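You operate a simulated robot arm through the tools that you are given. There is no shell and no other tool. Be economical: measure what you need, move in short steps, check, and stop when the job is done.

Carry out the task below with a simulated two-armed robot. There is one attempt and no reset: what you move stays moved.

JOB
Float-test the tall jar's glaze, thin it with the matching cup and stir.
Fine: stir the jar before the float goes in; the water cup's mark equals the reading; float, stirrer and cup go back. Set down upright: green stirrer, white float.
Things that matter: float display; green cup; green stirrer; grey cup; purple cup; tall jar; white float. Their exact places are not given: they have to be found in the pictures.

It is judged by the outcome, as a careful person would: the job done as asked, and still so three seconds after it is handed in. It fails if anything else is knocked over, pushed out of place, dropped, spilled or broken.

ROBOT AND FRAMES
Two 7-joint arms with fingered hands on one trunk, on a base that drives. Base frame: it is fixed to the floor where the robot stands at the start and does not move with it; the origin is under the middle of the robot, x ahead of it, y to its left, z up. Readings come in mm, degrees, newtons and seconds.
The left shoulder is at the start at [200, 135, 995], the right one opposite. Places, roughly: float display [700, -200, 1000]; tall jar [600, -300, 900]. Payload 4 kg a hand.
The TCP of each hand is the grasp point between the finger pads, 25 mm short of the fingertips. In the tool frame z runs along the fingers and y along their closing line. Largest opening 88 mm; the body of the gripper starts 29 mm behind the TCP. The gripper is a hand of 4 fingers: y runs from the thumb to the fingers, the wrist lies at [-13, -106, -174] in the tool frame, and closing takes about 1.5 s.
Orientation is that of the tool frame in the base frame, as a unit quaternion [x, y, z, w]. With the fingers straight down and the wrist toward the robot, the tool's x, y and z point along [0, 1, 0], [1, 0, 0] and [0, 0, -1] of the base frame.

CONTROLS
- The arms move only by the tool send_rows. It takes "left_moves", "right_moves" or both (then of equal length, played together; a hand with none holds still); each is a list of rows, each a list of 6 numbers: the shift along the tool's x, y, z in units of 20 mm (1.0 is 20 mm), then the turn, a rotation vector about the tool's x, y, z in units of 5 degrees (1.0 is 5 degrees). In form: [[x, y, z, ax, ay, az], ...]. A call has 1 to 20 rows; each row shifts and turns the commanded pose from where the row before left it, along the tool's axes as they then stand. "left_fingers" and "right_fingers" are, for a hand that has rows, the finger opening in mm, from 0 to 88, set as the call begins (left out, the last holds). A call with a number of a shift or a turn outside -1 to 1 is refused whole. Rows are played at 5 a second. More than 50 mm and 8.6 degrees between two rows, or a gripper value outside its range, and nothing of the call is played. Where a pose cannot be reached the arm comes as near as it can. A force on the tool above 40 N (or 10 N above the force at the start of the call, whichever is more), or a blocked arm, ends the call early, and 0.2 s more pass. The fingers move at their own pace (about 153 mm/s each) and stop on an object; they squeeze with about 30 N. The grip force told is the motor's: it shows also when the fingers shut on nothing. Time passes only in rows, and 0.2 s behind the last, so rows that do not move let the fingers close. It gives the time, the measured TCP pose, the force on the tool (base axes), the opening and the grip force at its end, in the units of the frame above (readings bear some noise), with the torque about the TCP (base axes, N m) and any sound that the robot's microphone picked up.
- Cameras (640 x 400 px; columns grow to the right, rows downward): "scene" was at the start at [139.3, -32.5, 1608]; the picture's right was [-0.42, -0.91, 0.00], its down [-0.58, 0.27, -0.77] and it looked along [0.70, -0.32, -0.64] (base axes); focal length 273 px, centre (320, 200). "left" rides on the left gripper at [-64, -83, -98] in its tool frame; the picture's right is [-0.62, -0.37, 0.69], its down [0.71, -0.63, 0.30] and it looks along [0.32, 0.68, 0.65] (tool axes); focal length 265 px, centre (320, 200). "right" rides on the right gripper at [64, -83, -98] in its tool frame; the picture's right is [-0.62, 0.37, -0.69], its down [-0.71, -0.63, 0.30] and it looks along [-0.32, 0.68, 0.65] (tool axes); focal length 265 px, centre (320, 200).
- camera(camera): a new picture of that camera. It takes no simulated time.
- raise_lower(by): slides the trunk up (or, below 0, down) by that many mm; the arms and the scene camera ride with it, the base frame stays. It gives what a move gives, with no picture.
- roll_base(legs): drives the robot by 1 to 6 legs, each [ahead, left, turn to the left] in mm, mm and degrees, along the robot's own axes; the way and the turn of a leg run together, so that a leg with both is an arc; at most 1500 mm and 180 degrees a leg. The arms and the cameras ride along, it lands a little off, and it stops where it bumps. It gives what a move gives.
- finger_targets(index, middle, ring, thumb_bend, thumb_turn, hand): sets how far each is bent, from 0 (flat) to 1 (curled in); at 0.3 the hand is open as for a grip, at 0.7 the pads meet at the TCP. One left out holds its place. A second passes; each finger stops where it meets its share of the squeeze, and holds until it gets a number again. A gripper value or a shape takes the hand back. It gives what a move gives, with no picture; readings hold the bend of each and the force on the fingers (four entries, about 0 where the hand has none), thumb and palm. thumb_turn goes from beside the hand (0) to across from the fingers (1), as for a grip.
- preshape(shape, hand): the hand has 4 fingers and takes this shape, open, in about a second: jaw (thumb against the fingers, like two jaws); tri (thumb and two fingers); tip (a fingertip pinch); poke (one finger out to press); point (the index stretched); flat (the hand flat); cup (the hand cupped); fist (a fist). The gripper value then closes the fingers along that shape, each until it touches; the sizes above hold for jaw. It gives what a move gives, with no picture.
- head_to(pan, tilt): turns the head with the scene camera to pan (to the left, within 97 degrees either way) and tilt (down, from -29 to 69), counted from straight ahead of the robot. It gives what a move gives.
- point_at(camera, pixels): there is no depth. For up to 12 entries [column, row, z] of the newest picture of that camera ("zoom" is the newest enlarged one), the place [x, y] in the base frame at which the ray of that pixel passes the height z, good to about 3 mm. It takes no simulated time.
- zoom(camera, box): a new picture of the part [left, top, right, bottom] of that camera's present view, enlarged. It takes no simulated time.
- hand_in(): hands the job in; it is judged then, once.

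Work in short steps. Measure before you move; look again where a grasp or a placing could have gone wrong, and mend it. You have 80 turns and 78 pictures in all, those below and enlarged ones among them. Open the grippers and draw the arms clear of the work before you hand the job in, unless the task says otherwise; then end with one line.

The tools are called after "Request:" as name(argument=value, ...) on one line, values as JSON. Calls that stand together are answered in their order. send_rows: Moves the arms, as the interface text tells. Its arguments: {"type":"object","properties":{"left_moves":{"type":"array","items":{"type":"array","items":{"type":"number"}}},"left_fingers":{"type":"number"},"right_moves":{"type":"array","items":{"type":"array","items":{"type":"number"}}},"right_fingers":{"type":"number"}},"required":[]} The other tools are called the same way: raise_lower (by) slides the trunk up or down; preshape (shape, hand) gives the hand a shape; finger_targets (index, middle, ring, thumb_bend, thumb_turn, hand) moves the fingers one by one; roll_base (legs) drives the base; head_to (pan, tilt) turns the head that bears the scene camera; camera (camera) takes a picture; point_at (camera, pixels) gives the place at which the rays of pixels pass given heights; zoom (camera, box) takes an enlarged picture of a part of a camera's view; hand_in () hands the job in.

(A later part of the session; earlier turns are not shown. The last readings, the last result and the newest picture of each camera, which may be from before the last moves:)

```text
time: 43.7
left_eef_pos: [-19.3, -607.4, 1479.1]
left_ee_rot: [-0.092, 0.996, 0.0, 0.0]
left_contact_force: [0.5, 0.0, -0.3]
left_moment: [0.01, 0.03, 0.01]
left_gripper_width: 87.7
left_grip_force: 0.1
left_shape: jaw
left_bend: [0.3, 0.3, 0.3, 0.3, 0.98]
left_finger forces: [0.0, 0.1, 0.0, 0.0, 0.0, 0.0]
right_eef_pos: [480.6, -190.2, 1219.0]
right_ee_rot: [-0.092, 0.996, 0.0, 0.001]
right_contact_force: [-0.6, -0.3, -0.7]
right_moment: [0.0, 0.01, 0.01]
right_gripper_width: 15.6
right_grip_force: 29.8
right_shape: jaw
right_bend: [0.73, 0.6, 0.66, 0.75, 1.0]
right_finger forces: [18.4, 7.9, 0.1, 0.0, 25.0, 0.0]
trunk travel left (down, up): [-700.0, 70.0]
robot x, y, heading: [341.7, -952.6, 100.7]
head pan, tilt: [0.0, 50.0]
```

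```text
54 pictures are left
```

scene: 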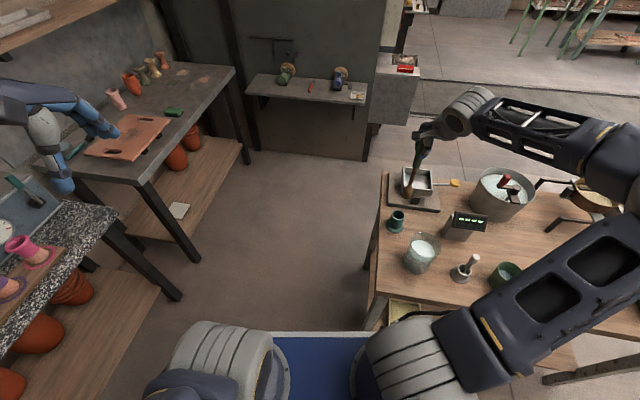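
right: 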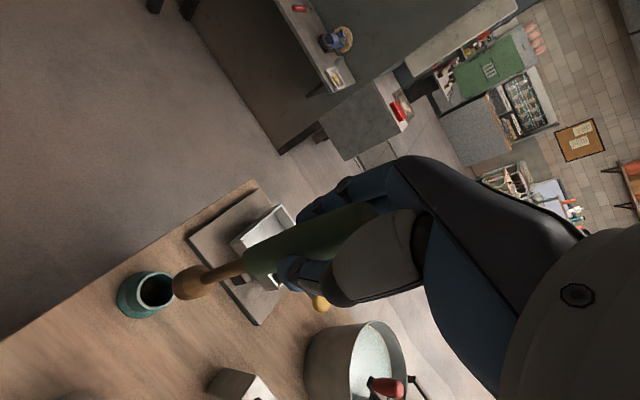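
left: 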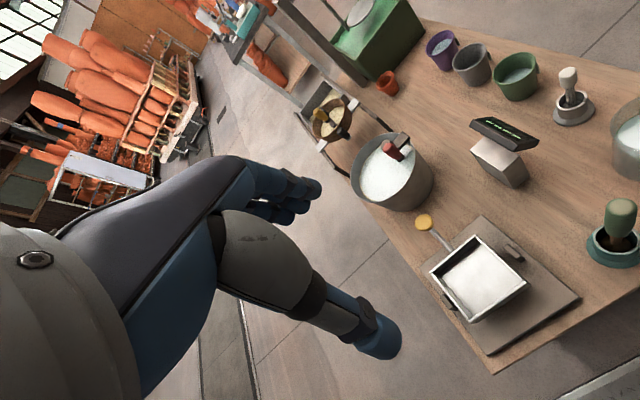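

The stirrer is held straight. I compute the paddle's position and look at the jar with the head panned right.

Request:
point_at(camera="right", pixels=[[183, 285, 1030], [205, 277, 1060]])

Request:
head_to(pan=-25, tilt=55)

Request:
zoom(camera="scene", box=[200, 100, 420, 240])

```text
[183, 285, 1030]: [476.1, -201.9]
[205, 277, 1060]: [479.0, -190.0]
```

```text
time: 44.5
left_eef_pos: [-18.4, -607.7, 1478.2]
left_ee_rot: [-0.093, 0.996, -0.001, 0.0]
left_contact_force: [-0.4, 0.4, 0.5]
left_moment: [0.02, 0.0, 0.02]
left_gripper_width: 87.3
left_grip_force: 0.1
left_shape: jaw
left_bend: [0.3, 0.3, 0.3, 0.3, 0.98]
left_finger forces: [0.1, 0.0, 0.0, 0.1, 0.0, 0.1]
right_eef_pos: [479.8, -192.2, 1219.7]
right_ee_rot: [-0.093, 0.996, 0.0, -0.001]
right_contact_force: [0.0, 0.0, -0.7]
right_moment: [-0.03, 0.01, 0.03]
right_gripper_width: 15.9
right_grip_force: 29.7
right_shape: jaw
right_bend: [0.73, 0.6, 0.66, 0.75, 1.0]
right_finger forces: [18.4, 7.9, 0.1, 0.0, 24.9, 0.0]
trunk travel left (down, up): [-700.0, 70.0]
robot x, y, heading: [341.6, -947.4, 100.8]
head pan, tilt: [-25.0, 55.0]
```

```text
2.86 times, centred on (310, 170) of scene
```

zoom: 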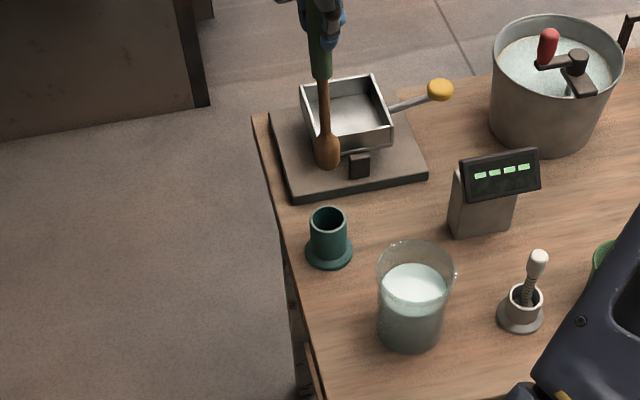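

I use this view: paddle tip at zoom (328,170), jar rim centre (416,262), jar base (410,330), stand mouth (328,220).

Request:
point_at(camera="zoom", pixels=[[328, 170, 1030], [328, 170, 1000], [416, 266, 985], [376, 266, 985], [456, 266, 985], [416, 244, 985], [416, 288, 985], [411, 325, 850], [413, 290, 940], [328, 218, 905], [520, 312, 850], [537, 260, 980]])

```text
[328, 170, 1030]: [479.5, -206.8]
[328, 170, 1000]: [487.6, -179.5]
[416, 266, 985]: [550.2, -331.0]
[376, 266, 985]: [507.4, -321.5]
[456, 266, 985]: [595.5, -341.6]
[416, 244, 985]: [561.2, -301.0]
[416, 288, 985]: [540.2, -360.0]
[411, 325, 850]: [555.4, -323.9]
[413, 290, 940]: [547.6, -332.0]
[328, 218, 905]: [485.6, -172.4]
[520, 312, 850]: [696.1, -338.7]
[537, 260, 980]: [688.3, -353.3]
```

Jar centre (552,-331). I carry the stirrer over the jar at current height (paddle ~1017, rim ~988).

Request:
send_rows(right_moves=[[0, 0, -0.5, 0, 0, 0], [-0.275, -0.915, 0, 0, 0, 0], [-0.275, -0.915, 0, 0, 0, 0], [-0.275, -0.915, 0, 0, 0, 0], [-0.275, -0.915, 0, 0, 0, 0], [-0.275, -0.915, 0, 0, 0, 0], [-0.275, -0.915, 0, 0, 0, 0], [-0.275, -0.915, 0, 0, 0, 0], [-0.275, -0.915, 0, 0, 0, 0], [0, 0, 0, 0, 0, 0]])

Request:
zoom(camera="scene", box=[220, 100, 440, 240])

Request:
zoom(camera="right", box=[80, 150, 400, 350])

```text
time: 46.8
left_eef_pos: [-19.4, -607.3, 1478.5]
left_ee_rot: [-0.092, 0.996, 0.0, 0.0]
left_contact_force: [0.3, -0.7, 0.2]
left_moment: [-0.02, 0.03, 0.01]
left_gripper_width: 87.6
left_grip_force: 0.1
left_shape: jaw
left_bend: [0.3, 0.3, 0.3, 0.3, 0.98]
left_finger forces: [0.0, 0.0, 0.1, 0.0, 0.0, 0.0]
right_eef_pos: [550.0, -326.4, 1231.7]
right_ee_rot: [-0.093, 0.996, 0.0, -0.001]
right_contact_force: [-0.4, -0.6, -0.6]
right_moment: [0.0, -0.01, 0.02]
right_gripper_width: 15.7
right_grip_force: 29.7
right_shape: jaw
right_bend: [0.73, 0.6, 0.66, 0.75, 1.0]
right_finger forces: [18.5, 8.0, 0.1, 0.0, 25.0, 0.1]
trunk travel left (down, up): [-700.0, 70.0]
robot x, y, heading: [341.2, -947.1, 100.8]
head pan, tilt: [-25.0, 55.0]
```

```text
2.86 times, centred on (330, 170) of scene
```

zoom: 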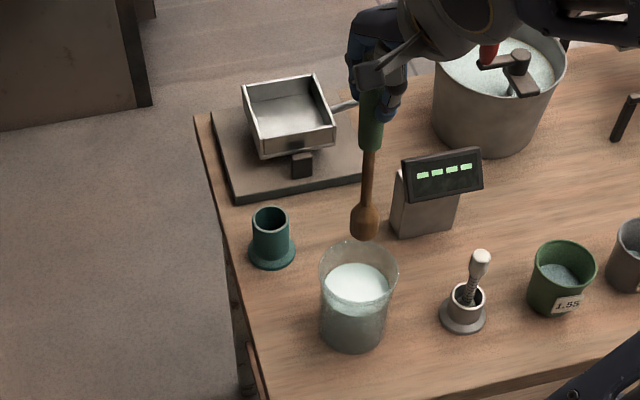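

```text
2.00 times, centred on (240, 250) of right
```

zoom: 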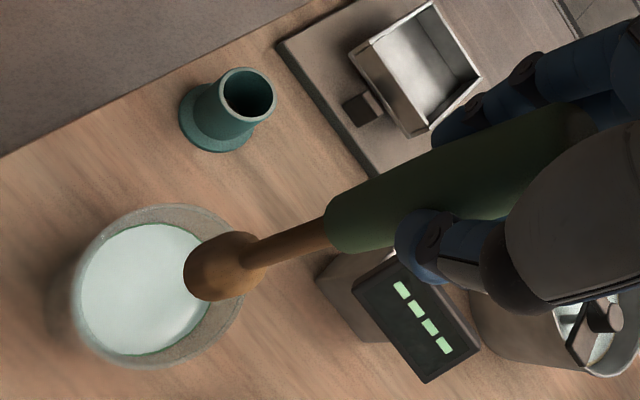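

The stirrer axis heads to the jar centre. I verify from the right camera.

Request:
point_at(camera="zoom", pixels=[[160, 287, 985], [145, 290, 940], [200, 275, 1030], [200, 275, 1015], [178, 115, 855], [247, 95, 915]])

```text
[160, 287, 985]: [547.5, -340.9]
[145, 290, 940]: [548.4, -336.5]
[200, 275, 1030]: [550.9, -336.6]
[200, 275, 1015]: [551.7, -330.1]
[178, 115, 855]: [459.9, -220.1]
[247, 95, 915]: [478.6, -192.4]
```

Aligned. I lower 147 mm into the jar (paddle bottom ≈885).

Request:
send_rows(right_moves=[[0, 0, 0.8, 0, 0, 0], [0, 0, 0.9, 0, 0, 0], [0, 0, 0.9, 0, 0, 0], [0, 0, 0.9, 0, 0, 0], [0, 0, 0.9, 0, 0, 0], [0, 0, 0.9, 0, 0, 0], [0, 0, 0.9, 0, 0, 0], [0, 0, 0.9, 0, 0, 0], [0, 0, 0.2, 0, 0, 0], [0, 0, 0, 0, 0, 0]])

Request:
zoom(camera="scene", box=[270, 140, 430, 240])

```text
time: 49.0
left_eef_pos: [-19.4, -607.4, 1479.0]
left_ee_rot: [-0.092, 0.996, 0.0, 0.0]
left_contact_force: [-0.1, 0.4, 0.2]
left_moment: [-0.02, 0.02, -0.01]
left_gripper_width: 87.7
left_grip_force: 0.1
left_shape: jaw
left_bend: [0.3, 0.3, 0.3, 0.3, 0.98]
left_finger forces: [0.0, 0.0, 0.0, 0.0, 0.1, 0.0]
right_eef_pos: [550.6, -327.2, 1083.7]
right_ee_rot: [-0.093, 0.996, 0.0, -0.001]
right_contact_force: [-0.6, -0.4, -0.3]
right_moment: [-0.02, 0.0, 0.0]
right_gripper_width: 15.8
right_grip_force: 30.3
right_shape: jaw
right_bend: [0.73, 0.6, 0.66, 0.75, 1.0]
right_finger forces: [18.7, 8.2, 0.1, 0.1, 24.9, 0.1]
trunk travel left (down, up): [-700.0, 70.0]
robot x, y, heading: [341.6, -945.8, 100.7]
head pan, tilt: [-25.0, 55.0]
```

```text
4.00 times, centred on (350, 190) of scene
```

zoom: 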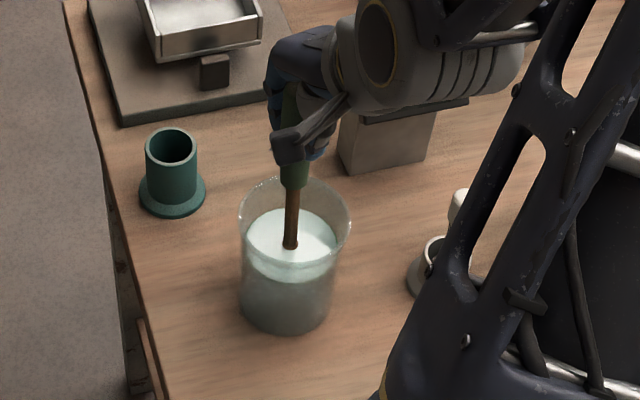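

The stick enters the glaze centrally. I stir two circles of 13 mm radius, with force limits watched.

Request:
send_rows(right_moves=[[0.65, 0, 0, 0, 0, 0], [-0.19, 0.46, 0, 0, 0, 0], [-0.46, 0.19, 0, 0, 0, 0], [-0.46, -0.19, 0, 0, 0, 0], [-0.19, -0.46, 0, 0, 0, 0], [0.19, -0.46, 0, 0, 0, 0], [0.46, -0.19, 0, 0, 0, 0], [0.46, 0.19, 0, 0, 0, 0], [0.19, 0.46, 0, 0, 0, 0], [-0.19, 0.46, 0, 0, 0, 0], [-0.46, 0.19, 0, 0, 0, 0], [-0.46, -0.19, 0, 0, 0, 0], [-0.19, -0.46, 0, 0, 0, 0], [0.19, -0.46, 0, 0, 0, 0], [0.46, -0.19, 0, 0, 0, 0], [0.46, 0.19, 0, 0, 0, 0], [0.19, 0.46, 0, 0, 0, 0]])

Request:
send_rows(right_moves=[[-0.19, 0.46, 0, 0, 0, 0], [-0.46, 0.19, 0, 0, 0, 0], [-0.46, -0.19, 0, 0, 0, 0], [-0.19, -0.46, 0, 0, 0, 0], [0.19, -0.46, 0, 0, 0, 0], [0.46, -0.19, 0, 0, 0, 0], [0.46, 0.19, 0, 0, 0, 0], [0.19, 0.46, 0, 0, 0, 0], [-0.19, 0.46, 0, 0, 0, 0], [-0.46, 0.19, 0, 0, 0, 0], [-0.46, -0.19, 0, 0, 0, 0], [-0.19, -0.46, 0, 0, 0, 0], [0.19, -0.46, 0, 0, 0, 0], [0.46, -0.19, 0, 0, 0, 0], [0.46, 0.19, 0, 0, 0, 0], [0.19, 0.46, 0, 0, 0, 0], [-0.65, 0, 0, 0, 0, 0], [0, 0, 0, 0, 0, 0]])

Request:
zoom(camera="scene", box=[270, 140, 430, 240])

```text
time: 52.5
left_eef_pos: [-19.6, -606.8, 1477.6]
left_ee_rot: [-0.093, 0.996, 0.0, 0.0]
left_contact_force: [0.3, -0.2, -0.5]
left_moment: [0.01, 0.03, -0.04]
left_gripper_width: 87.6
left_grip_force: 0.0
left_shape: jaw
left_bend: [0.3, 0.3, 0.3, 0.3, 0.98]
left_finger forces: [0.0, 0.0, 0.1, 0.0, 0.0, 0.0]
right_eef_pos: [538.1, -329.1, 1082.7]
right_ee_rot: [-0.093, 0.996, 0.001, 0.0]
right_contact_force: [-0.8, 0.5, -1.2]
right_moment: [-0.03, 0.03, 0.01]
right_gripper_width: 15.5
right_grip_force: 29.9
right_shape: jaw
right_bend: [0.73, 0.6, 0.66, 0.75, 1.0]
right_finger forces: [18.8, 8.2, 0.1, 0.1, 24.9, 0.1]
trunk travel left (down, up): [-700.0, 70.0]
robot x, y, heading: [337.5, -944.1, 100.8]
head pan, tilt: [-25.0, 55.0]
```

```text
time: 56.4
left_eef_pos: [-19.3, -607.5, 1478.9]
left_ee_rot: [-0.092, 0.996, 0.0, 0.0]
left_contact_force: [0.8, 0.4, -0.1]
left_moment: [0.01, 0.0, 0.0]
left_gripper_width: 87.8
left_grip_force: 0.1
left_shape: jaw
left_bend: [0.3, 0.3, 0.3, 0.3, 0.98]
left_finger forces: [0.0, 0.0, 0.0, 0.1, 0.1, 0.0]
right_eef_pos: [550.8, -327.6, 1084.9]
right_ee_rot: [-0.092, 0.996, -0.001, 0.0]
right_contact_force: [0.1, 0.1, -0.5]
right_moment: [-0.03, 0.01, 0.0]
right_gripper_width: 15.7
right_grip_force: 30.3
right_shape: jaw
right_bend: [0.73, 0.6, 0.66, 0.75, 1.0]
right_finger forces: [18.9, 8.4, 0.1, 0.0, 24.8, 0.0]
trunk travel left (down, up): [-700.0, 70.0]
robot x, y, heading: [341.6, -946.0, 100.5]
head pan, tilt: [-25.0, 55.0]
```

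```text
4.00 times, centred on (350, 190) of scene
```

zoom: 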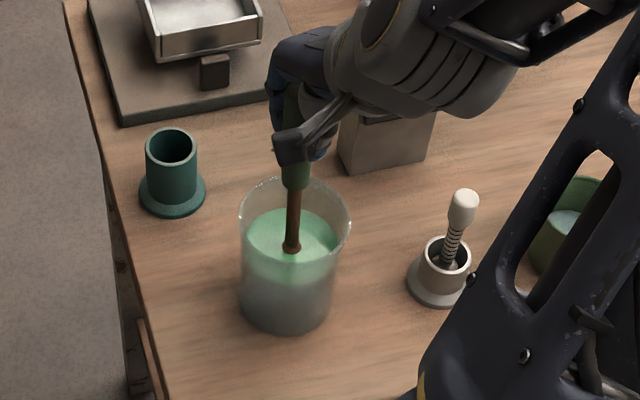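

The surface turned green from mixing; the lower part still looks greyer, so I stir more, 12 mm deeper.

Request:
send_rows(right_moves=[[0.75, 0, 0.6, 0, 0, 0], [-0.22, 0.53, 0, 0, 0, 0], [-0.53, 0.22, 0, 0, 0, 0], [-0.53, -0.22, 0, 0, 0, 0], [-0.22, -0.53, 0, 0, 0, 0], [0.22, -0.53, 0, 0, 0, 0], [0.53, -0.22, 0, 0, 0, 0], [0.53, 0.22, 0, 0, 0, 0], [0.22, 0.53, 0, 0, 0, 0], [-0.22, 0.53, 0, 0, 0, 0], [-0.53, 0.22, 0, 0, 0, 0], [-0.53, -0.22, 0, 0, 0, 0], [-0.22, -0.53, 0, 0, 0, 0], [0.22, -0.53, 0, 0, 0, 0], [0.53, -0.22, 0, 0, 0, 0], [0.53, 0.22, 0, 0, 0, 0], [0.22, 0.53, 0, 0, 0, 0], [-0.75, 0, -0.6, 0, 0, 0], [0, 0, 0, 0, 0, 0]])

Request:
zoom(camera="scene", box=[270, 140, 430, 240])

```text
time: 60.4
left_eef_pos: [-18.8, -606.7, 1478.0]
left_ee_rot: [-0.091, 0.996, 0.0, 0.0]
left_contact_force: [-0.2, -0.3, 0.9]
left_moment: [0.0, -0.02, -0.01]
left_gripper_width: 87.7
left_grip_force: 0.1
left_shape: jaw
left_bend: [0.3, 0.3, 0.3, 0.3, 0.98]
left_finger forces: [0.0, 0.0, 0.1, 0.0, 0.0, 0.1]
right_eef_pos: [551.2, -326.9, 1085.4]
right_ee_rot: [-0.093, 0.996, 0.001, 0.0]
right_contact_force: [-0.2, -0.2, -0.2]
right_moment: [-0.01, 0.01, 0.01]
right_gripper_width: 15.3
right_grip_force: 29.7
right_shape: jaw
right_bend: [0.73, 0.6, 0.66, 0.76, 1.0]
right_finger forces: [19.0, 8.6, 0.1, 0.0, 24.9, 0.1]
trunk travel left (down, up): [-700.0, 70.0]
robot x, y, heading: [338.7, -947.1, 100.4]
head pan, tilt: [-25.0, 55.0]
```

```text
4.00 times, centred on (350, 190) of scene
```

zoom: 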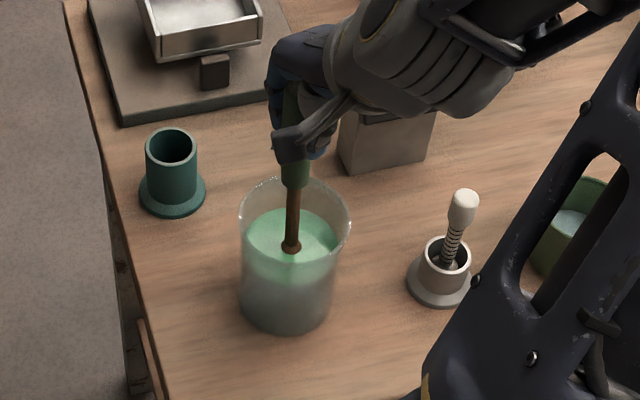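

Colour is stable: mixed. I lift out and return over the stirrer stand, then check alignment.

Request:
send_rows(right_moves=[[0, 0, -0.7, 0, 0, 0], [0, 0, -1, 0, 0, 0], [0, 0, -1, 0, 0, 0], [0, 0, -1, 0, 0, 0], [0, 0, -1, 0, 0, 0], [0, 0, -1, 0, 0, 0], [0, 0, -1, 0, 0, 0], [0, 0, -0.8, 0, 0, 0], [0, 0, 0, 0, 0, 0], [0.276, 0.92, 0, 0, 0, 0], [0.276, 0.92, 0, 0, 0, 0], [0.276, 0.92, 0, 0, 0, 0], [0.276, 0.92, 0, 0, 0, 0], [0.276, 0.92, 0, 0, 0, 0], [0.276, 0.92, 0, 0, 0, 0], [0.276, 0.92, 0, 0, 0, 0], [0.276, 0.92, 0, 0, 0, 0], [0, 0, 0, 0, 0, 0]])

Request:
zoom(camera="scene", box=[220, 100, 440, 240])

Request:
zoom(camera="right", box=[80, 200, 320, 350])

```text
time: 64.2
left_eef_pos: [-19.5, -607.7, 1479.2]
left_ee_rot: [-0.092, 0.996, 0.0, 0.0]
left_contact_force: [0.1, -0.1, 0.0]
left_moment: [0.01, 0.03, 0.01]
left_gripper_width: 87.4
left_grip_force: 0.1
left_shape: jaw
left_bend: [0.3, 0.3, 0.3, 0.3, 0.98]
left_finger forces: [0.0, 0.0, 0.1, 0.1, 0.1, 0.0]
right_eef_pos: [480.1, -188.7, 1233.7]
right_ee_rot: [-0.093, 0.996, 0.0, 0.001]
right_contact_force: [-0.3, -0.4, -0.6]
right_moment: [-0.02, -0.01, 0.0]
right_gripper_width: 15.5
right_grip_force: 30.0
right_shape: jaw
right_bend: [0.73, 0.61, 0.66, 0.76, 1.0]
right_finger forces: [19.1, 8.7, 0.0, 0.0, 24.8, 0.0]
trunk travel left (down, up): [-700.0, 70.0]
robot x, y, heading: [339.6, -949.9, 100.7]
head pan, tilt: [-25.0, 55.0]
```

```text
2.86 times, centred on (330, 170) of scene
```

zoom: 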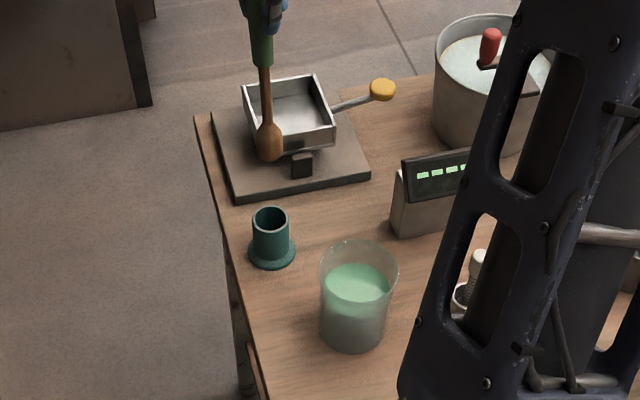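

```text
2.67 times, centred on (200, 275) of right
```

zoom: 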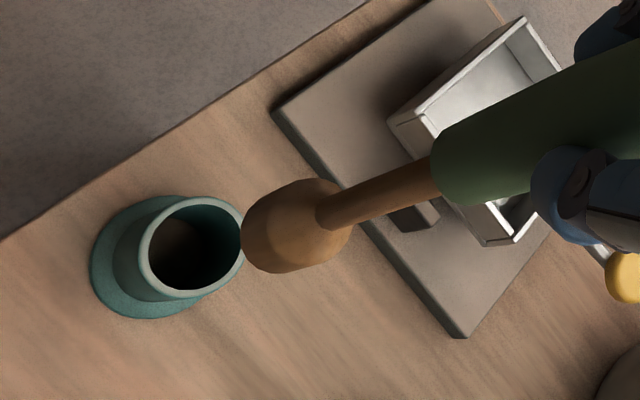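

I check paddle tip and stand mouth positions.

Request:
point_at(camera="zoom", pixels=[[192, 248, 915], [192, 248, 905], [141, 257, 850], [155, 265, 855], [258, 242, 1032], [258, 242, 1040], [335, 205, 1075]])

```text
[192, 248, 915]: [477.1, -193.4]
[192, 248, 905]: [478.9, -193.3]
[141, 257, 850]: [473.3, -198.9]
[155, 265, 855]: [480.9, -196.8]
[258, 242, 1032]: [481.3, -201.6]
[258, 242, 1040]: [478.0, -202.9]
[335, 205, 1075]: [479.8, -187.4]
```

Paddle tip is within ~5 mm of the mouth centre. I lower to just above the mouth and look.

Request:
send_rows(right_moves=[[0, 0.1, 0.9, 0, 0, 0], [0, 0, 0.9, 0, 0, 0], [0, 0, 0.9, 0, 0, 0], [0, 0, 0.9, 0, 0, 0], [0, 0, 0.9, 0, 0, 0], [0, 0, 0.9, 0, 0, 0], [0, 0, 0, 0, 0, 0]])

Request:
zoom(camera="right", box=[120, 200, 320, 325])

Request:
zoom(camera="scene", box=[250, 110, 410, 210])

```text
time: 65.8
left_eef_pos: [-19.5, -607.5, 1478.1]
left_ee_rot: [-0.092, 0.996, 0.001, 0.0]
left_contact_force: [0.1, -0.6, -0.8]
left_moment: [0.02, -0.04, 0.02]
left_gripper_width: 87.2
left_grip_force: 0.0
left_shape: jaw
left_bend: [0.3, 0.3, 0.3, 0.3, 0.98]
left_finger forces: [0.0, 0.1, 0.0, 0.1, 0.0, 0.0]
right_eef_pos: [477.6, -186.8, 1125.4]
right_ee_rot: [-0.092, 0.996, 0.0, 0.0]
right_contact_force: [1.1, -0.8, -0.2]
right_moment: [-0.03, -0.03, -0.01]
right_gripper_width: 15.7
right_grip_force: 29.8
right_shape: jaw
right_bend: [0.73, 0.61, 0.66, 0.76, 1.0]
right_finger forces: [19.3, 8.6, 0.0, 0.0, 24.8, 0.0]
trunk travel left (down, up): [-700.0, 70.0]
robot x, y, heading: [342.6, -948.1, 100.6]
head pan, tilt: [-25.0, 55.0]
```

```text
3.20 times, centred on (220, 262) of right
```

zoom: 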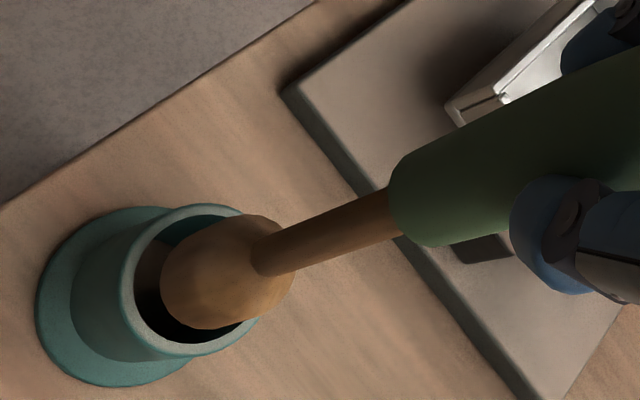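

```text
4.00 times, centred on (330, 160) of scene
```

zoom: 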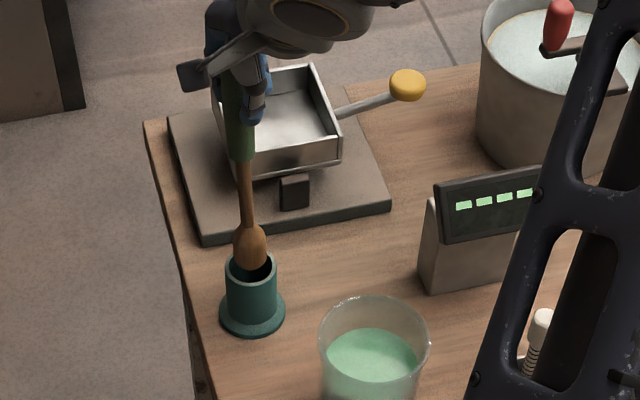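

Tip is entering the mouth centrally. I lower the remaining 75 mm and open.

Request:
send_rows(right_moves=[[0, 0, 0.6, 0, 0, 0], [0, 0, 0.7, 0, 0, 0], [0, 0, 0.7, 0, 0, 0], [0, 0, 0.7, 0, 0, 0], [0, 0, 0.6, 0, 0, 0], [0, 0, 0.4, 0, 0, 0], [0, 0, 0, 0, 0, 0]])

Request:
zoom(camera="scene", box=[250, 110, 410, 210])

```text
time: 67.3
left_eef_pos: [-18.7, -607.6, 1479.7]
left_ee_rot: [-0.093, 0.996, 0.0, 0.0]
left_contact_force: [-0.4, -0.3, -0.5]
left_moment: [-0.01, -0.01, 0.02]
left_gripper_width: 87.5
left_grip_force: 0.0
left_shape: jaw
left_bend: [0.3, 0.3, 0.3, 0.3, 0.98]
left_finger forces: [0.0, 0.0, 0.1, 0.0, 0.0, 0.0]
right_eef_pos: [479.6, -188.3, 1052.6]
right_ee_rot: [-0.093, 0.996, 0.0, 0.0]
right_contact_force: [0.0, -0.2, -0.1]
right_moment: [0.01, -0.01, -0.03]
right_gripper_width: 15.3
right_grip_force: 29.8
right_shape: jaw
right_bend: [0.73, 0.61, 0.66, 0.76, 1.0]
right_finger forces: [19.3, 8.7, 0.1, 0.0, 24.8, 0.0]
trunk travel left (down, up): [-700.0, 70.0]
robot x, y, heading: [339.3, -946.2, 100.7]
head pan, tilt: [-25.0, 55.0]
```

```text
4.00 times, centred on (330, 160) of scene
```

zoom: 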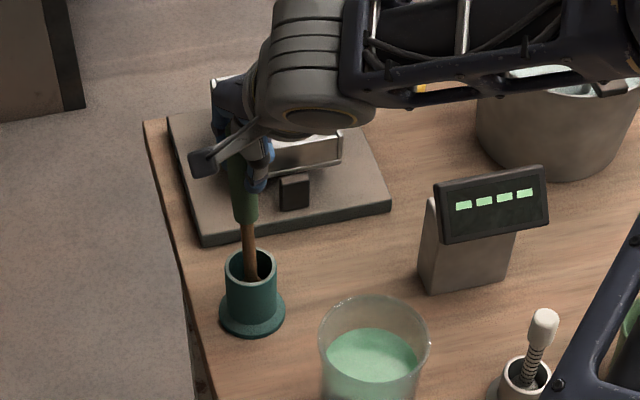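

Seated. I lower 3 mm, open, and withdraw upward.

Request:
send_rows(right_moves=[[0, 0, 0.15, 0, 0, 0], [0, 0, 0, 0, 0, 0]])

Request:
send_rows(right_moves=[[0, 0, 0, 0, 0, 0], [0, 0, 0, 0, 0, 0], [0, 0, 0, 0, 0, 0], [0, 0, 0, 0, 0, 0], [0, 0, 0, 0, 0, 0], [0, 0, -0.5, 0, 0, 0], [0, 0, -1, 0, 0, 0], [0, 0, -1, 0, 0, 0], [0, 0, -1, 0, 0, 0], [0, 0, -1, 0, 0, 0], [0, 0, -0.5, 0, 0, 0], [0, 0, 0, 0, 0, 0]], right_fingers=88)

Request:
camera(camera="right")

```text
time: 68.0
left_eef_pos: [-18.6, -607.7, 1478.3]
left_ee_rot: [-0.093, 0.996, 0.001, -0.001]
left_contact_force: [0.4, -0.5, -0.1]
left_moment: [0.01, 0.02, 0.0]
left_gripper_width: 87.7
left_grip_force: 0.2
left_shape: jaw
left_bend: [0.3, 0.3, 0.3, 0.3, 0.98]
left_finger forces: [0.1, 0.0, 0.1, 0.0, 0.0, 0.0]
right_eef_pos: [479.3, -188.1, 1048.9]
right_ee_rot: [-0.092, 0.996, 0.001, 0.0]
right_contact_force: [-0.6, 0.4, 4.4]
right_moment: [0.01, 0.03, -0.01]
right_gripper_width: 15.4
right_grip_force: 30.3
right_shape: jaw
right_bend: [0.73, 0.61, 0.66, 0.76, 1.0]
right_finger forces: [19.7, 9.1, 0.1, 0.1, 25.8, 0.0]
trunk travel left (down, up): [-700.0, 70.0]
robot x, y, heading: [342.6, -944.6, 100.8]
head pan, tilt: [-25.0, 55.0]
```

```text
time: 70.5
left_eef_pos: [-19.7, -607.7, 1477.5]
left_ee_rot: [-0.092, 0.996, 0.0, -0.001]
left_contact_force: [0.1, -0.1, 0.3]
left_moment: [-0.02, -0.01, -0.01]
left_gripper_width: 87.6
left_grip_force: 0.2
left_shape: jaw
left_bend: [0.3, 0.3, 0.3, 0.3, 0.98]
left_finger forces: [0.0, 0.0, 0.0, 0.1, 0.1, 0.0]
right_eef_pos: [478.7, -188.0, 1148.2]
right_ee_rot: [-0.092, 0.996, 0.0, 0.0]
right_contact_force: [0.8, 0.5, -0.8]
right_moment: [0.02, 0.03, 0.0]
right_gripper_width: 87.7
right_grip_force: 0.0
right_shape: jaw
right_bend: [0.3, 0.3, 0.3, 0.3, 0.98]
right_finger forces: [0.0, 0.1, 0.1, 0.0, 0.0, 0.0]
trunk travel left (down, up): [-700.0, 70.0]
robot x, y, heading: [340.3, -946.6, 100.4]
head pan, tilt: [-25.0, 55.0]
```

```text
42 pictures are left
```

right: 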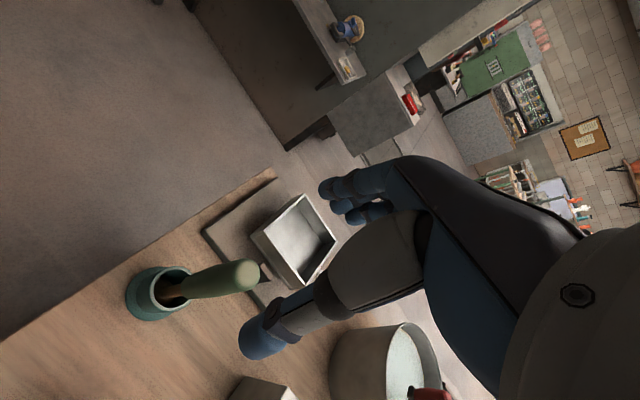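

Stirrer is back and upright. Now to above the float (692,-347).

Request:
send_rows(right_moves=[[-0.9, -0.977, 0, 0, 0, 0], [-0.9, -0.977, 0, 0, 0, 0], [-0.9, -0.977, 0, 0, 0, 0], [-0.9, -0.977, 0, 0, 0, 0], [-0.9, -0.977, 0, 0, 0, 0], [-0.9, -0.977, 0, 0, 0, 0], [-0.9, -0.977, 0, 0, 0, 0], [-0.9, -0.977, 0, 0, 0, 0], [-0.9, -0.977, 0, 0, 0, 0], [-0.9, -0.977, 0, 0, 0, 0], [0, 0, 0.9, 0, 0, 0], [0, 0, 0.9, 0, 0, 0], [0, 0, 0.9, 0, 0, 0], [0, 0, 0, 0, 0, 0]])

Request:
zoom(camera="right", box=[140, 180, 380, 330])

```text
time: 73.5
left_eef_pos: [-19.9, -608.5, 1478.5]
left_ee_rot: [-0.092, 0.996, -0.001, -0.001]
left_contact_force: [0.1, -0.3, 0.1]
left_moment: [0.02, -0.02, 0.0]
left_gripper_width: 87.6
left_grip_force: 0.0
left_shape: jaw
left_bend: [0.3, 0.3, 0.3, 0.3, 0.98]
left_finger forces: [0.1, 0.0, 0.0, 0.0, 0.0, 0.0]
right_eef_pos: [694.1, -346.3, 1096.5]
right_ee_rot: [-0.093, 0.996, 0.0, 0.0]
right_contact_force: [-0.6, -0.4, 0.5]
right_moment: [0.01, -0.01, 0.0]
right_gripper_width: 87.5
right_grip_force: 0.1
right_shape: jaw
right_bend: [0.3, 0.3, 0.3, 0.3, 0.98]
right_finger forces: [0.0, 0.0, 0.0, 0.0, 0.1, 0.0]
trunk travel left (down, up): [-700.0, 70.0]
robot x, y, heading: [339.3, -944.5, 100.9]
head pan, tilt: [-25.0, 55.0]
```

```text
2.67 times, centred on (260, 255) of right
```

zoom: 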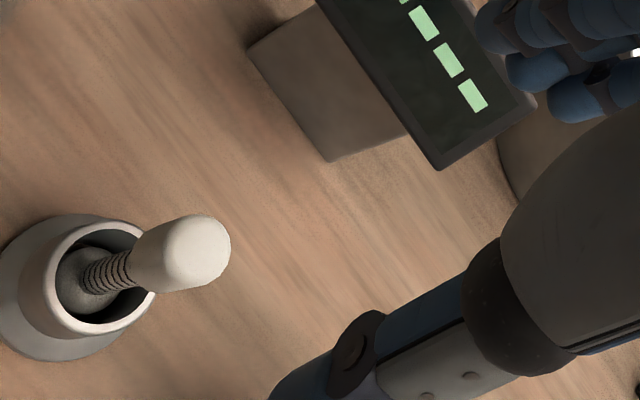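

Knob top at zoom (203,252); stand mouth (98,280). Locate them; also check the display's nearest edge.

Request:
point_at(camera="zoom", pixels=[[203, 252, 985], [203, 252, 970], [140, 268, 950], [98, 278, 895], [62, 290, 850], [438, 168, 960], [438, 168, 1000]])

```text
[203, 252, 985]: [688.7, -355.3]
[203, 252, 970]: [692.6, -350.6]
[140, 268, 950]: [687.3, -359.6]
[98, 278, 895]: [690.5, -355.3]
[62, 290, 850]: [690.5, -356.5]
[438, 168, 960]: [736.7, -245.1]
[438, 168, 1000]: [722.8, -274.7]
```

Float axis (690,-354), knob top ≈975. I narrow the fingers to 50 mm (display is near), and descend to TCP 958.

Request:
send_rows(right_moves=[[0.27, -0.36, 0, 0, 0, 0], [0, 0, 0.5, 0, 0, 0], [0, 0, 0.8, 0, 0, 0], [0, 0, 0.8, 0, 0, 0], [0, 0, 0.8, 0, 0, 0], [0, 0, 0.8, 0, 0, 0], [0, 0, 0, 0, 0, 0]], right_fingers=50)

Request:
camera(camera="right")

Request:
zoom(camera="scene", box=[300, 120, 460, 220])

```text
time: 75.2
left_eef_pos: [-20.4, -606.8, 1478.0]
left_ee_rot: [-0.093, 0.996, 0.0, 0.001]
left_contact_force: [0.3, 0.1, 0.4]
left_moment: [0.0, 0.02, 0.0]
left_gripper_width: 87.3
left_grip_force: 0.0
left_shape: jaw
left_bend: [0.3, 0.3, 0.3, 0.3, 0.98]
left_finger forces: [0.0, 0.0, 0.0, 0.0, 0.0, 0.0]
right_eef_pos: [689.2, -354.7, 1020.4]
right_ee_rot: [-0.092, 0.996, 0.001, 0.0]
right_contact_force: [0.3, -1.1, -0.4]
right_moment: [0.02, 0.01, 0.02]
right_gripper_width: 50.5
right_grip_force: 0.0
right_shape: jaw
right_bend: [0.74, 0.42, 0.38, 0.66, 1.0]
right_finger forces: [0.1, 0.0, 0.0, 0.1, 0.0, 0.0]
trunk travel left (down, up): [-700.0, 70.0]
robot x, y, heading: [340.5, -946.5, 100.5]
head pan, tilt: [-25.0, 55.0]
```

```text
40 pictures are left
```

right: 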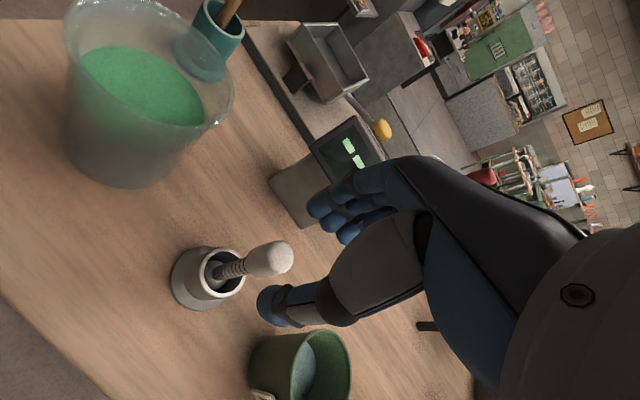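

```text
4.00 times, centred on (380, 170) of scene
```

zoom: 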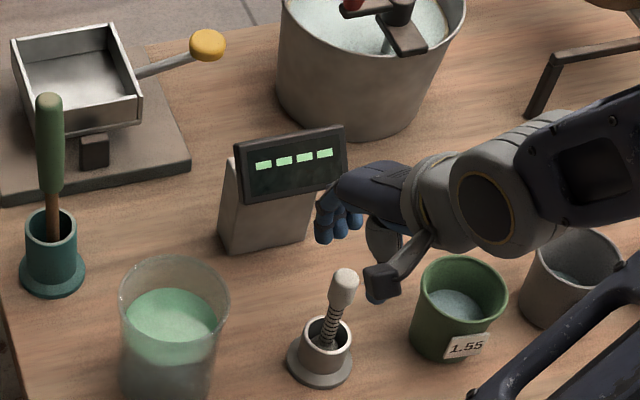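

I verify the knob relative to the TCP from this closer view.

Request:
point_at(camera="right", pixels=[[275, 257, 975], [275, 257, 965], [243, 266, 945]])

```text
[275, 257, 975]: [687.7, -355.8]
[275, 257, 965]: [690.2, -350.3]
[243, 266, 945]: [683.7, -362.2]
```

Centred. Descend 62 mm and close on the knob.

Request:
send_rows(right_moves=[[0, 0, 0.7, 0, 0, 0], [0, 0, 0.7, 0, 0, 0], [0, 0, 0.7, 0, 0, 0], [0, 0, 0.7, 0, 0, 0], [0, 0, 0.3, 0, 0, 0], [0, 0, 0, 0, 0, 0]])

Request:
send_rows(right_moves=[[0, 0, 0, 0, 0, 0], [0, 0, 0, 0, 0, 0], [0, 0, 0, 0, 0, 0], [0, 0, 0, 0, 0, 0], [0, 0, 0, 0, 0, 0], [0, 0, 0, 0, 0, 0], [0, 0, 0, 0, 0, 0], [0, 0, 0, 0, 0, 0]], right_fingers=0)

Request:
camera(camera="right")

```text
time: 76.5
left_eef_pos: [-18.6, -607.8, 1479.2]
left_ee_rot: [-0.093, 0.996, -0.001, 0.0]
left_contact_force: [-0.6, -0.2, 0.5]
left_moment: [-0.01, -0.04, -0.02]
left_gripper_width: 87.6
left_grip_force: 0.1
left_shape: jaw
left_bend: [0.3, 0.3, 0.3, 0.3, 0.98]
left_finger forces: [0.0, 0.0, 0.0, 0.0, 0.1, 0.0]
right_eef_pos: [689.6, -355.0, 958.3]
right_ee_rot: [-0.092, 0.996, 0.001, 0.0]
right_contact_force: [-0.2, 1.0, -0.8]
right_moment: [-0.01, -0.04, 0.04]
right_gripper_width: 50.5
right_grip_force: 0.1
right_shape: jaw
right_bend: [0.74, 0.42, 0.38, 0.66, 1.0]
right_finger forces: [0.0, 0.0, 0.1, 0.0, 0.0, 0.0]
trunk travel left (down, up): [-700.0, 70.0]
robot x, y, heading: [335.4, -946.1, 100.4]
head pan, tilt: [-25.0, 55.0]
```

```text
time: 78.3
left_eef_pos: [-19.2, -607.7, 1479.1]
left_ee_rot: [-0.092, 0.996, 0.0, 0.001]
left_contact_force: [-0.3, 0.5, -0.7]
left_moment: [0.02, 0.0, 0.02]
left_gripper_width: 87.6
left_grip_force: 0.1
left_shape: jaw
left_bend: [0.3, 0.3, 0.3, 0.3, 0.98]
left_finger forces: [0.0, 0.1, 0.1, 0.0, 0.0, 0.0]
right_eef_pos: [688.2, -354.0, 958.6]
right_ee_rot: [-0.092, 0.996, -0.001, 0.0]
right_contact_force: [0.8, 0.7, -0.7]
right_moment: [0.05, 0.0, 0.01]
right_gripper_width: 8.5
right_grip_force: 30.3
right_shape: jaw
right_bend: [0.72, 0.65, 0.7, 0.76, 1.0]
right_finger forces: [13.9, 10.3, 0.1, 0.1, 21.0, 0.0]
trunk travel left (down, up): [-700.0, 70.0]
robot x, y, heading: [339.6, -950.6, 100.6]
head pan, tilt: [-25.0, 55.0]
```

```text
38 pictures are left
```

right: 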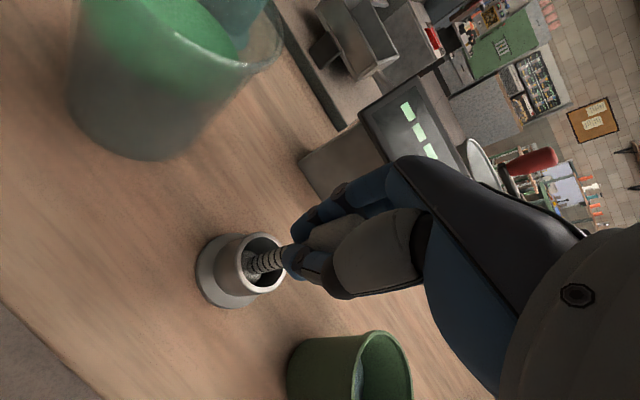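

Float gripped. Lift 160 mm and move over the jar.

Request:
send_rows(right_moves=[[0, 0, -0.5, 0, 0, 0], [0, 0, -0.9, 0, 0, 0], [0, 0, -0.9, 0, 0, 0], [0, 0, -1, 0, 0, 0], [0, 0, -1, 0, 0, 0], [0, 0, -1, 0, 0, 0], [0, 0, -1, 0, 0, 0], [0, 0, -1, 0, 0, 0], [0, 0, -0.9, 0, 0, 0], [0.94, 0.335, 0, 0, 0, 0], [0.94, 0.335, 0, 0, 0, 0], [0.94, 0.335, 0, 0, 0, 0], [0.94, 0.335, 0, 0, 0, 0], [0.94, 0.335, 0, 0, 0, 0], [0.94, 0.335, 0, 0, 0, 0], [0.94, 0.335, 0, 0, 0, 0], [0, 0, 0, 0, 0, 0]])

Request:
camera(camera="right")

Request:
zoom(camera="scene", box=[260, 110, 420, 210])

```text
time: 82.0
left_eef_pos: [-18.9, -607.6, 1478.6]
left_ee_rot: [-0.091, 0.996, 0.0, 0.001]
left_contact_force: [-0.5, -0.2, -0.6]
left_moment: [0.01, 0.03, 0.0]
left_gripper_width: 87.5
left_grip_force: 0.2
left_shape: jaw
left_bend: [0.3, 0.3, 0.3, 0.3, 0.98]
left_finger forces: [0.1, 0.1, 0.0, 0.0, 0.0, 0.1]
right_eef_pos: [550.5, -333.5, 1123.7]
right_ee_rot: [-0.093, 0.996, 0.0, 0.001]
right_contact_force: [0.0, 0.1, 0.4]
right_moment: [-0.01, -0.04, -0.03]
right_gripper_width: 8.2
right_grip_force: 30.1
right_shape: jaw
right_bend: [0.73, 0.65, 0.7, 0.76, 1.0]
right_finger forces: [13.2, 10.9, 0.0, 0.0, 21.4, 0.0]
trunk travel left (down, up): [-700.0, 70.0]
robot x, y, heading: [337.6, -947.0, 100.7]
head pan, tilt: [-25.0, 55.0]
```

```text
37 pictures are left
```

right: 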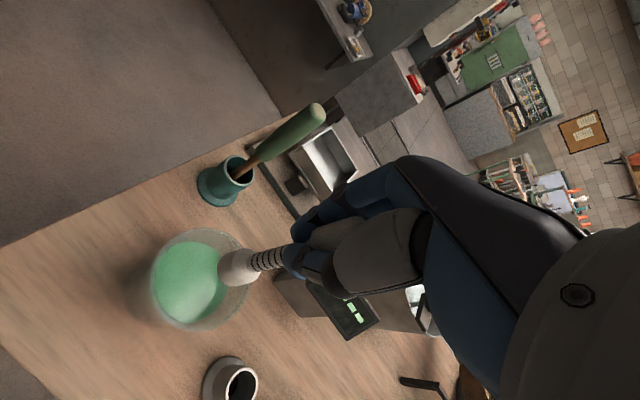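

```text
4.00 times, centred on (340, 160) of scene
```

zoom: 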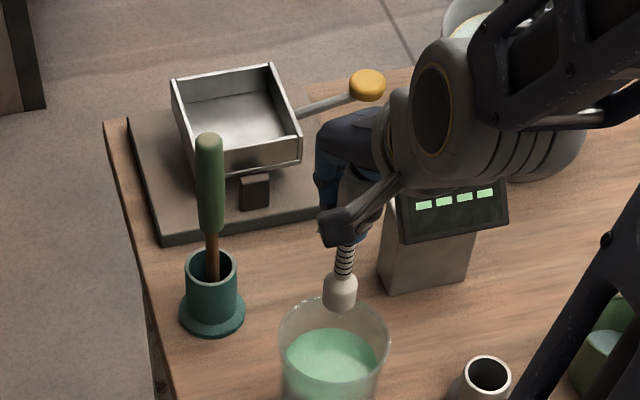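

The bulb is over the jar. I lower 110 mm to dip it and read the display.

Request:
send_rows(right_moves=[[0, 0, 0.8, 0, 0, 0], [0, 0, 0.9, 0, 0, 0], [0, 0, 0.9, 0, 0, 0], [0, 0, 0.9, 0, 0, 0], [0, 0, 0.8, 0, 0, 0], [0, 0, 0.7, 0, 0, 0], [0, 0, 0.5, 0, 0, 0], [0, 0, 0, 0, 0, 0], [0, 0, 0, 0, 0, 0], [0, 0, 0, 0, 0, 0]])

Request:
zoom(camera="scene", box=[260, 110, 420, 210])

Request:
camera(camera="right")

```text
time: 84.2
left_eef_pos: [-19.3, -607.8, 1478.7]
left_ee_rot: [-0.092, 0.996, 0.0, 0.0]
left_contact_force: [0.1, 0.0, -0.4]
left_moment: [0.03, 0.01, 0.02]
left_gripper_width: 87.6
left_grip_force: 0.0
left_shape: jaw
left_bend: [0.3, 0.3, 0.3, 0.3, 0.98]
left_finger forces: [0.0, 0.0, 0.0, 0.1, 0.1, 0.0]
right_eef_pos: [551.4, -332.1, 1012.2]
right_ee_rot: [-0.092, 0.996, 0.0, 0.0]
right_contact_force: [-0.4, -0.1, -0.7]
right_moment: [-0.01, 0.03, 0.01]
right_gripper_width: 8.2
right_grip_force: 29.9
right_shape: jaw
right_bend: [0.73, 0.64, 0.7, 0.76, 1.0]
right_finger forces: [13.0, 11.1, 0.0, 0.0, 21.4, 0.0]
trunk travel left (down, up): [-700.0, 70.0]
robot x, y, heading: [341.7, -946.3, 100.7]
head pan, tilt: [-25.0, 55.0]
```

```text
4.00 times, centred on (340, 160) of scene
```

zoom: 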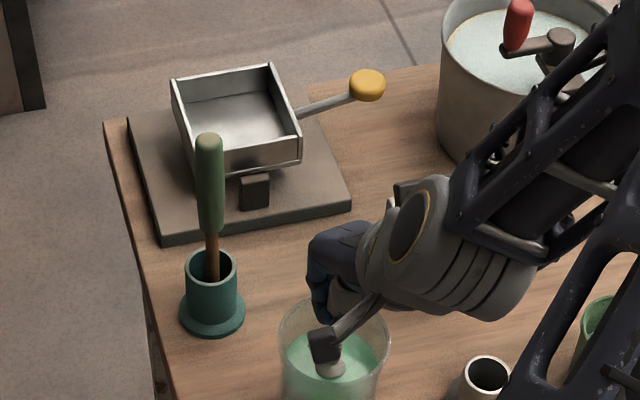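

```text
34 pictures are left
```

right: 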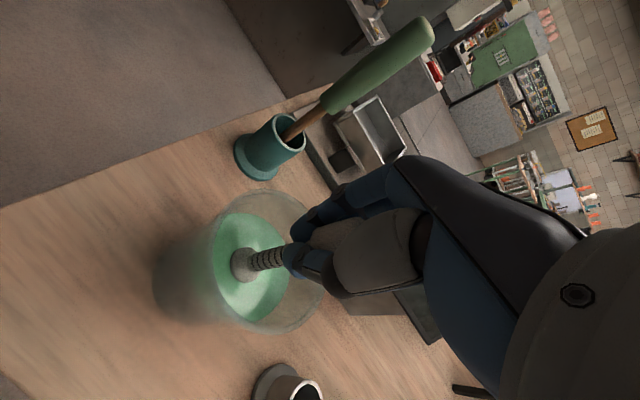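

The bulb is just at the glaze surface and the hand hides the display from the head. I dip 14 mm more and turn the left hand 95° right so its camera sees the display.

Request:
send_rows(right_moves=[[0, 0, 0.35, 0, 0, 0], [0, 0, 0.35, 0, 0, 0], [0, 0, 0, 0, 0, 0], [0, 0, 0, 0, 0, 0], [0, 0, 0, 0, 0, 0], [0, 0, 0, 0, 0, 0], [0, 0, 0, 0, 0, 0], [0, 0, 0, 0, 0, 0], [0, 0, 0, 0, 0, 0], [0, 0, 0, 0, 0, 0], [0, 0, 0, 0, 0, 0], [0, 0, 0, 0, 0, 0], [0, 0, 0, 0, 0, 0], [0, 0, 0, 0, 0, 0], [0, 0, 0, 0, 0, 0], [0, 0, 0, 0, 0, 0], [0, 0, 0, 0, 0, 0], [0, 0, 0, 0, 0, 0], [0, 0, 0, 0, 0, 0], [0, 0, 0, 0, 0, 0]], left_moves=[[0, 0, 0, 0, 0, 0.95], [0, 0, 0, 0, 0, 0.95], [0, 0, 0, 0, 0, 0.95], [0, 0, 0, 0, 0, 0.95], [0, 0, 0, 0, 0, 0.95], [0, 0, 0, 0, 0, 0.95], [0, 0, 0, 0, 0, 0.95], [0, 0, 0, 0, 0, 0.95], [0, 0, 0, 0, 0, 0.95], [0, 0, 0, 0, 0, 0.95], [0, 0, 0, 0, 0, 0.95], [0, 0, 0, 0, 0, 0.95], [0, 0, 0, 0, 0, 0.95], [0, 0, 0, 0, 0, 0.95], [0, 0, 0, 0, 0, 0.95], [0, 0, 0, 0, 0, 0.95], [0, 0, 0, 0, 0, 0.95], [0, 0, 0, 0, 0, 0.95], [0, 0, 0, 0, 0, 0.95], [0, 0, 0, 0, 0, 0.95]])

Request:
camera(camera="left")

```text
time: 88.3
left_eef_pos: [-18.3, -607.8, 1479.0]
left_ee_rot: [0.672, 0.741, 0.0, -0.001]
left_contact_force: [-0.2, 0.3, -0.3]
left_moment: [-0.04, 0.0, 0.02]
left_gripper_width: 87.6
left_grip_force: 0.1
left_shape: jaw
left_bend: [0.3, 0.3, 0.3, 0.3, 0.98]
left_finger forces: [0.1, 0.1, 0.0, 0.0, 0.1, 0.0]
right_eef_pos: [550.0, -332.3, 1000.7]
right_ee_rot: [-0.092, 0.996, 0.0, 0.001]
right_contact_force: [-0.7, 0.7, -0.3]
right_moment: [-0.03, 0.0, -0.03]
right_gripper_width: 8.3
right_grip_force: 30.0
right_shape: jaw
right_bend: [0.73, 0.64, 0.7, 0.76, 1.0]
right_finger forces: [13.0, 11.0, 0.0, 0.1, 21.3, 0.0]
trunk travel left (down, up): [-700.0, 70.0]
robot x, y, heading: [340.2, -946.5, 100.8]
head pan, tilt: [-25.0, 55.0]
```

```text
33 pictures are left
```

left: 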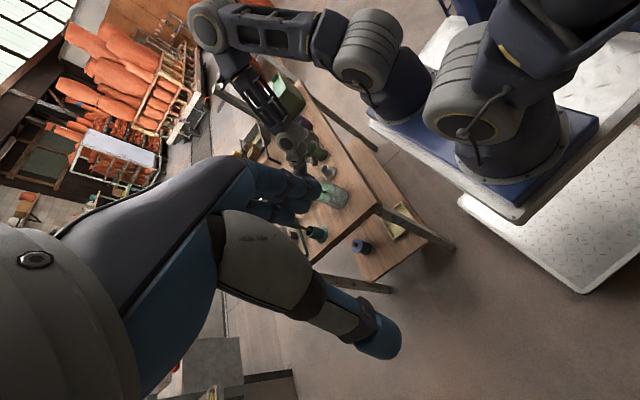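

I zoom in around the table in the left view.

Request:
zoom(camera="left", box=[240, 110, 368, 190])

```text
5.00 times, centred on (304, 150) of left
```

zoom: 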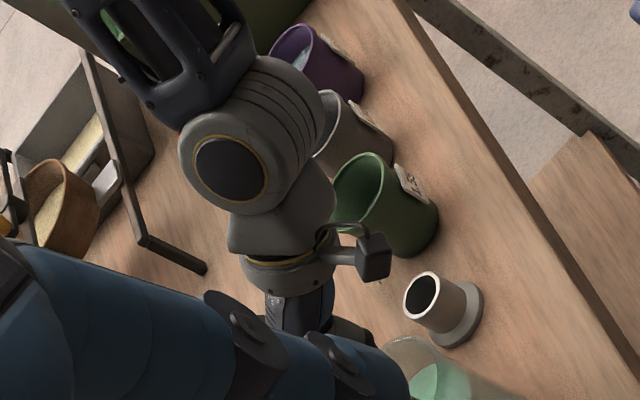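

The left fingers cover the display; I turn the left hand back 12° to shift the scene right-up in its view.

Request:
send_rows(left_moves=[[0, 0, 0, 0, 0, -0.9], [0, 0, 0, 0, 0, -0.9], [0, 0, 0, 0, 0, -0.9], [0, 0, 0, 0, 0, 0]])

Request:
zoom(camera="left", box=[280, 90, 408, 170])

```text
time: 89.3
left_eef_pos: [-19.3, -606.7, 1478.3]
left_ee_rot: [0.58, 0.815, 0.0, 0.0]
left_contact_force: [-0.8, -0.8, 0.1]
left_moment: [-0.01, 0.03, -0.02]
left_gripper_width: 87.5
left_grip_force: 0.0
left_shape: jaw
left_bend: [0.3, 0.3, 0.3, 0.3, 0.98]
left_finger forces: [0.0, 0.1, 0.1, 0.1, 0.2, 0.0]
right_eef_pos: [550.5, -332.7, 998.2]
right_ee_rot: [-0.093, 0.996, 0.0, 0.0]
right_contact_force: [-0.7, 1.4, 0.2]
right_moment: [-0.01, -0.01, 0.01]
right_gripper_width: 7.9
right_grip_force: 30.2
right_shape: jaw
right_bend: [0.73, 0.64, 0.7, 0.76, 1.0]
right_finger forces: [13.0, 11.0, 0.0, 0.0, 21.4, 0.0]
trunk travel left (down, up): [-700.0, 70.0]
robot x, y, heading: [341.0, -949.5, 100.5]
head pan, tilt: [-25.0, 55.0]
```

```text
5.00 times, centred on (344, 130) of left
```

zoom: 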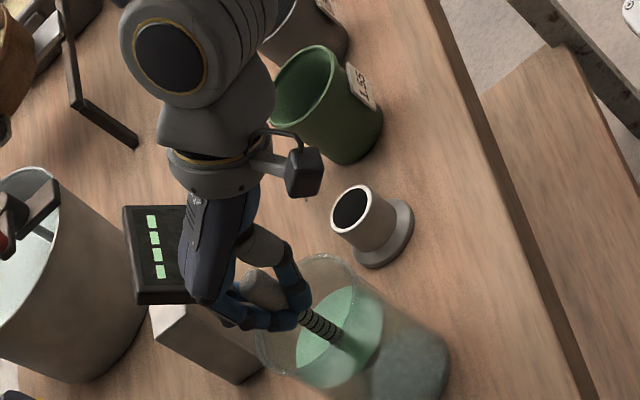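

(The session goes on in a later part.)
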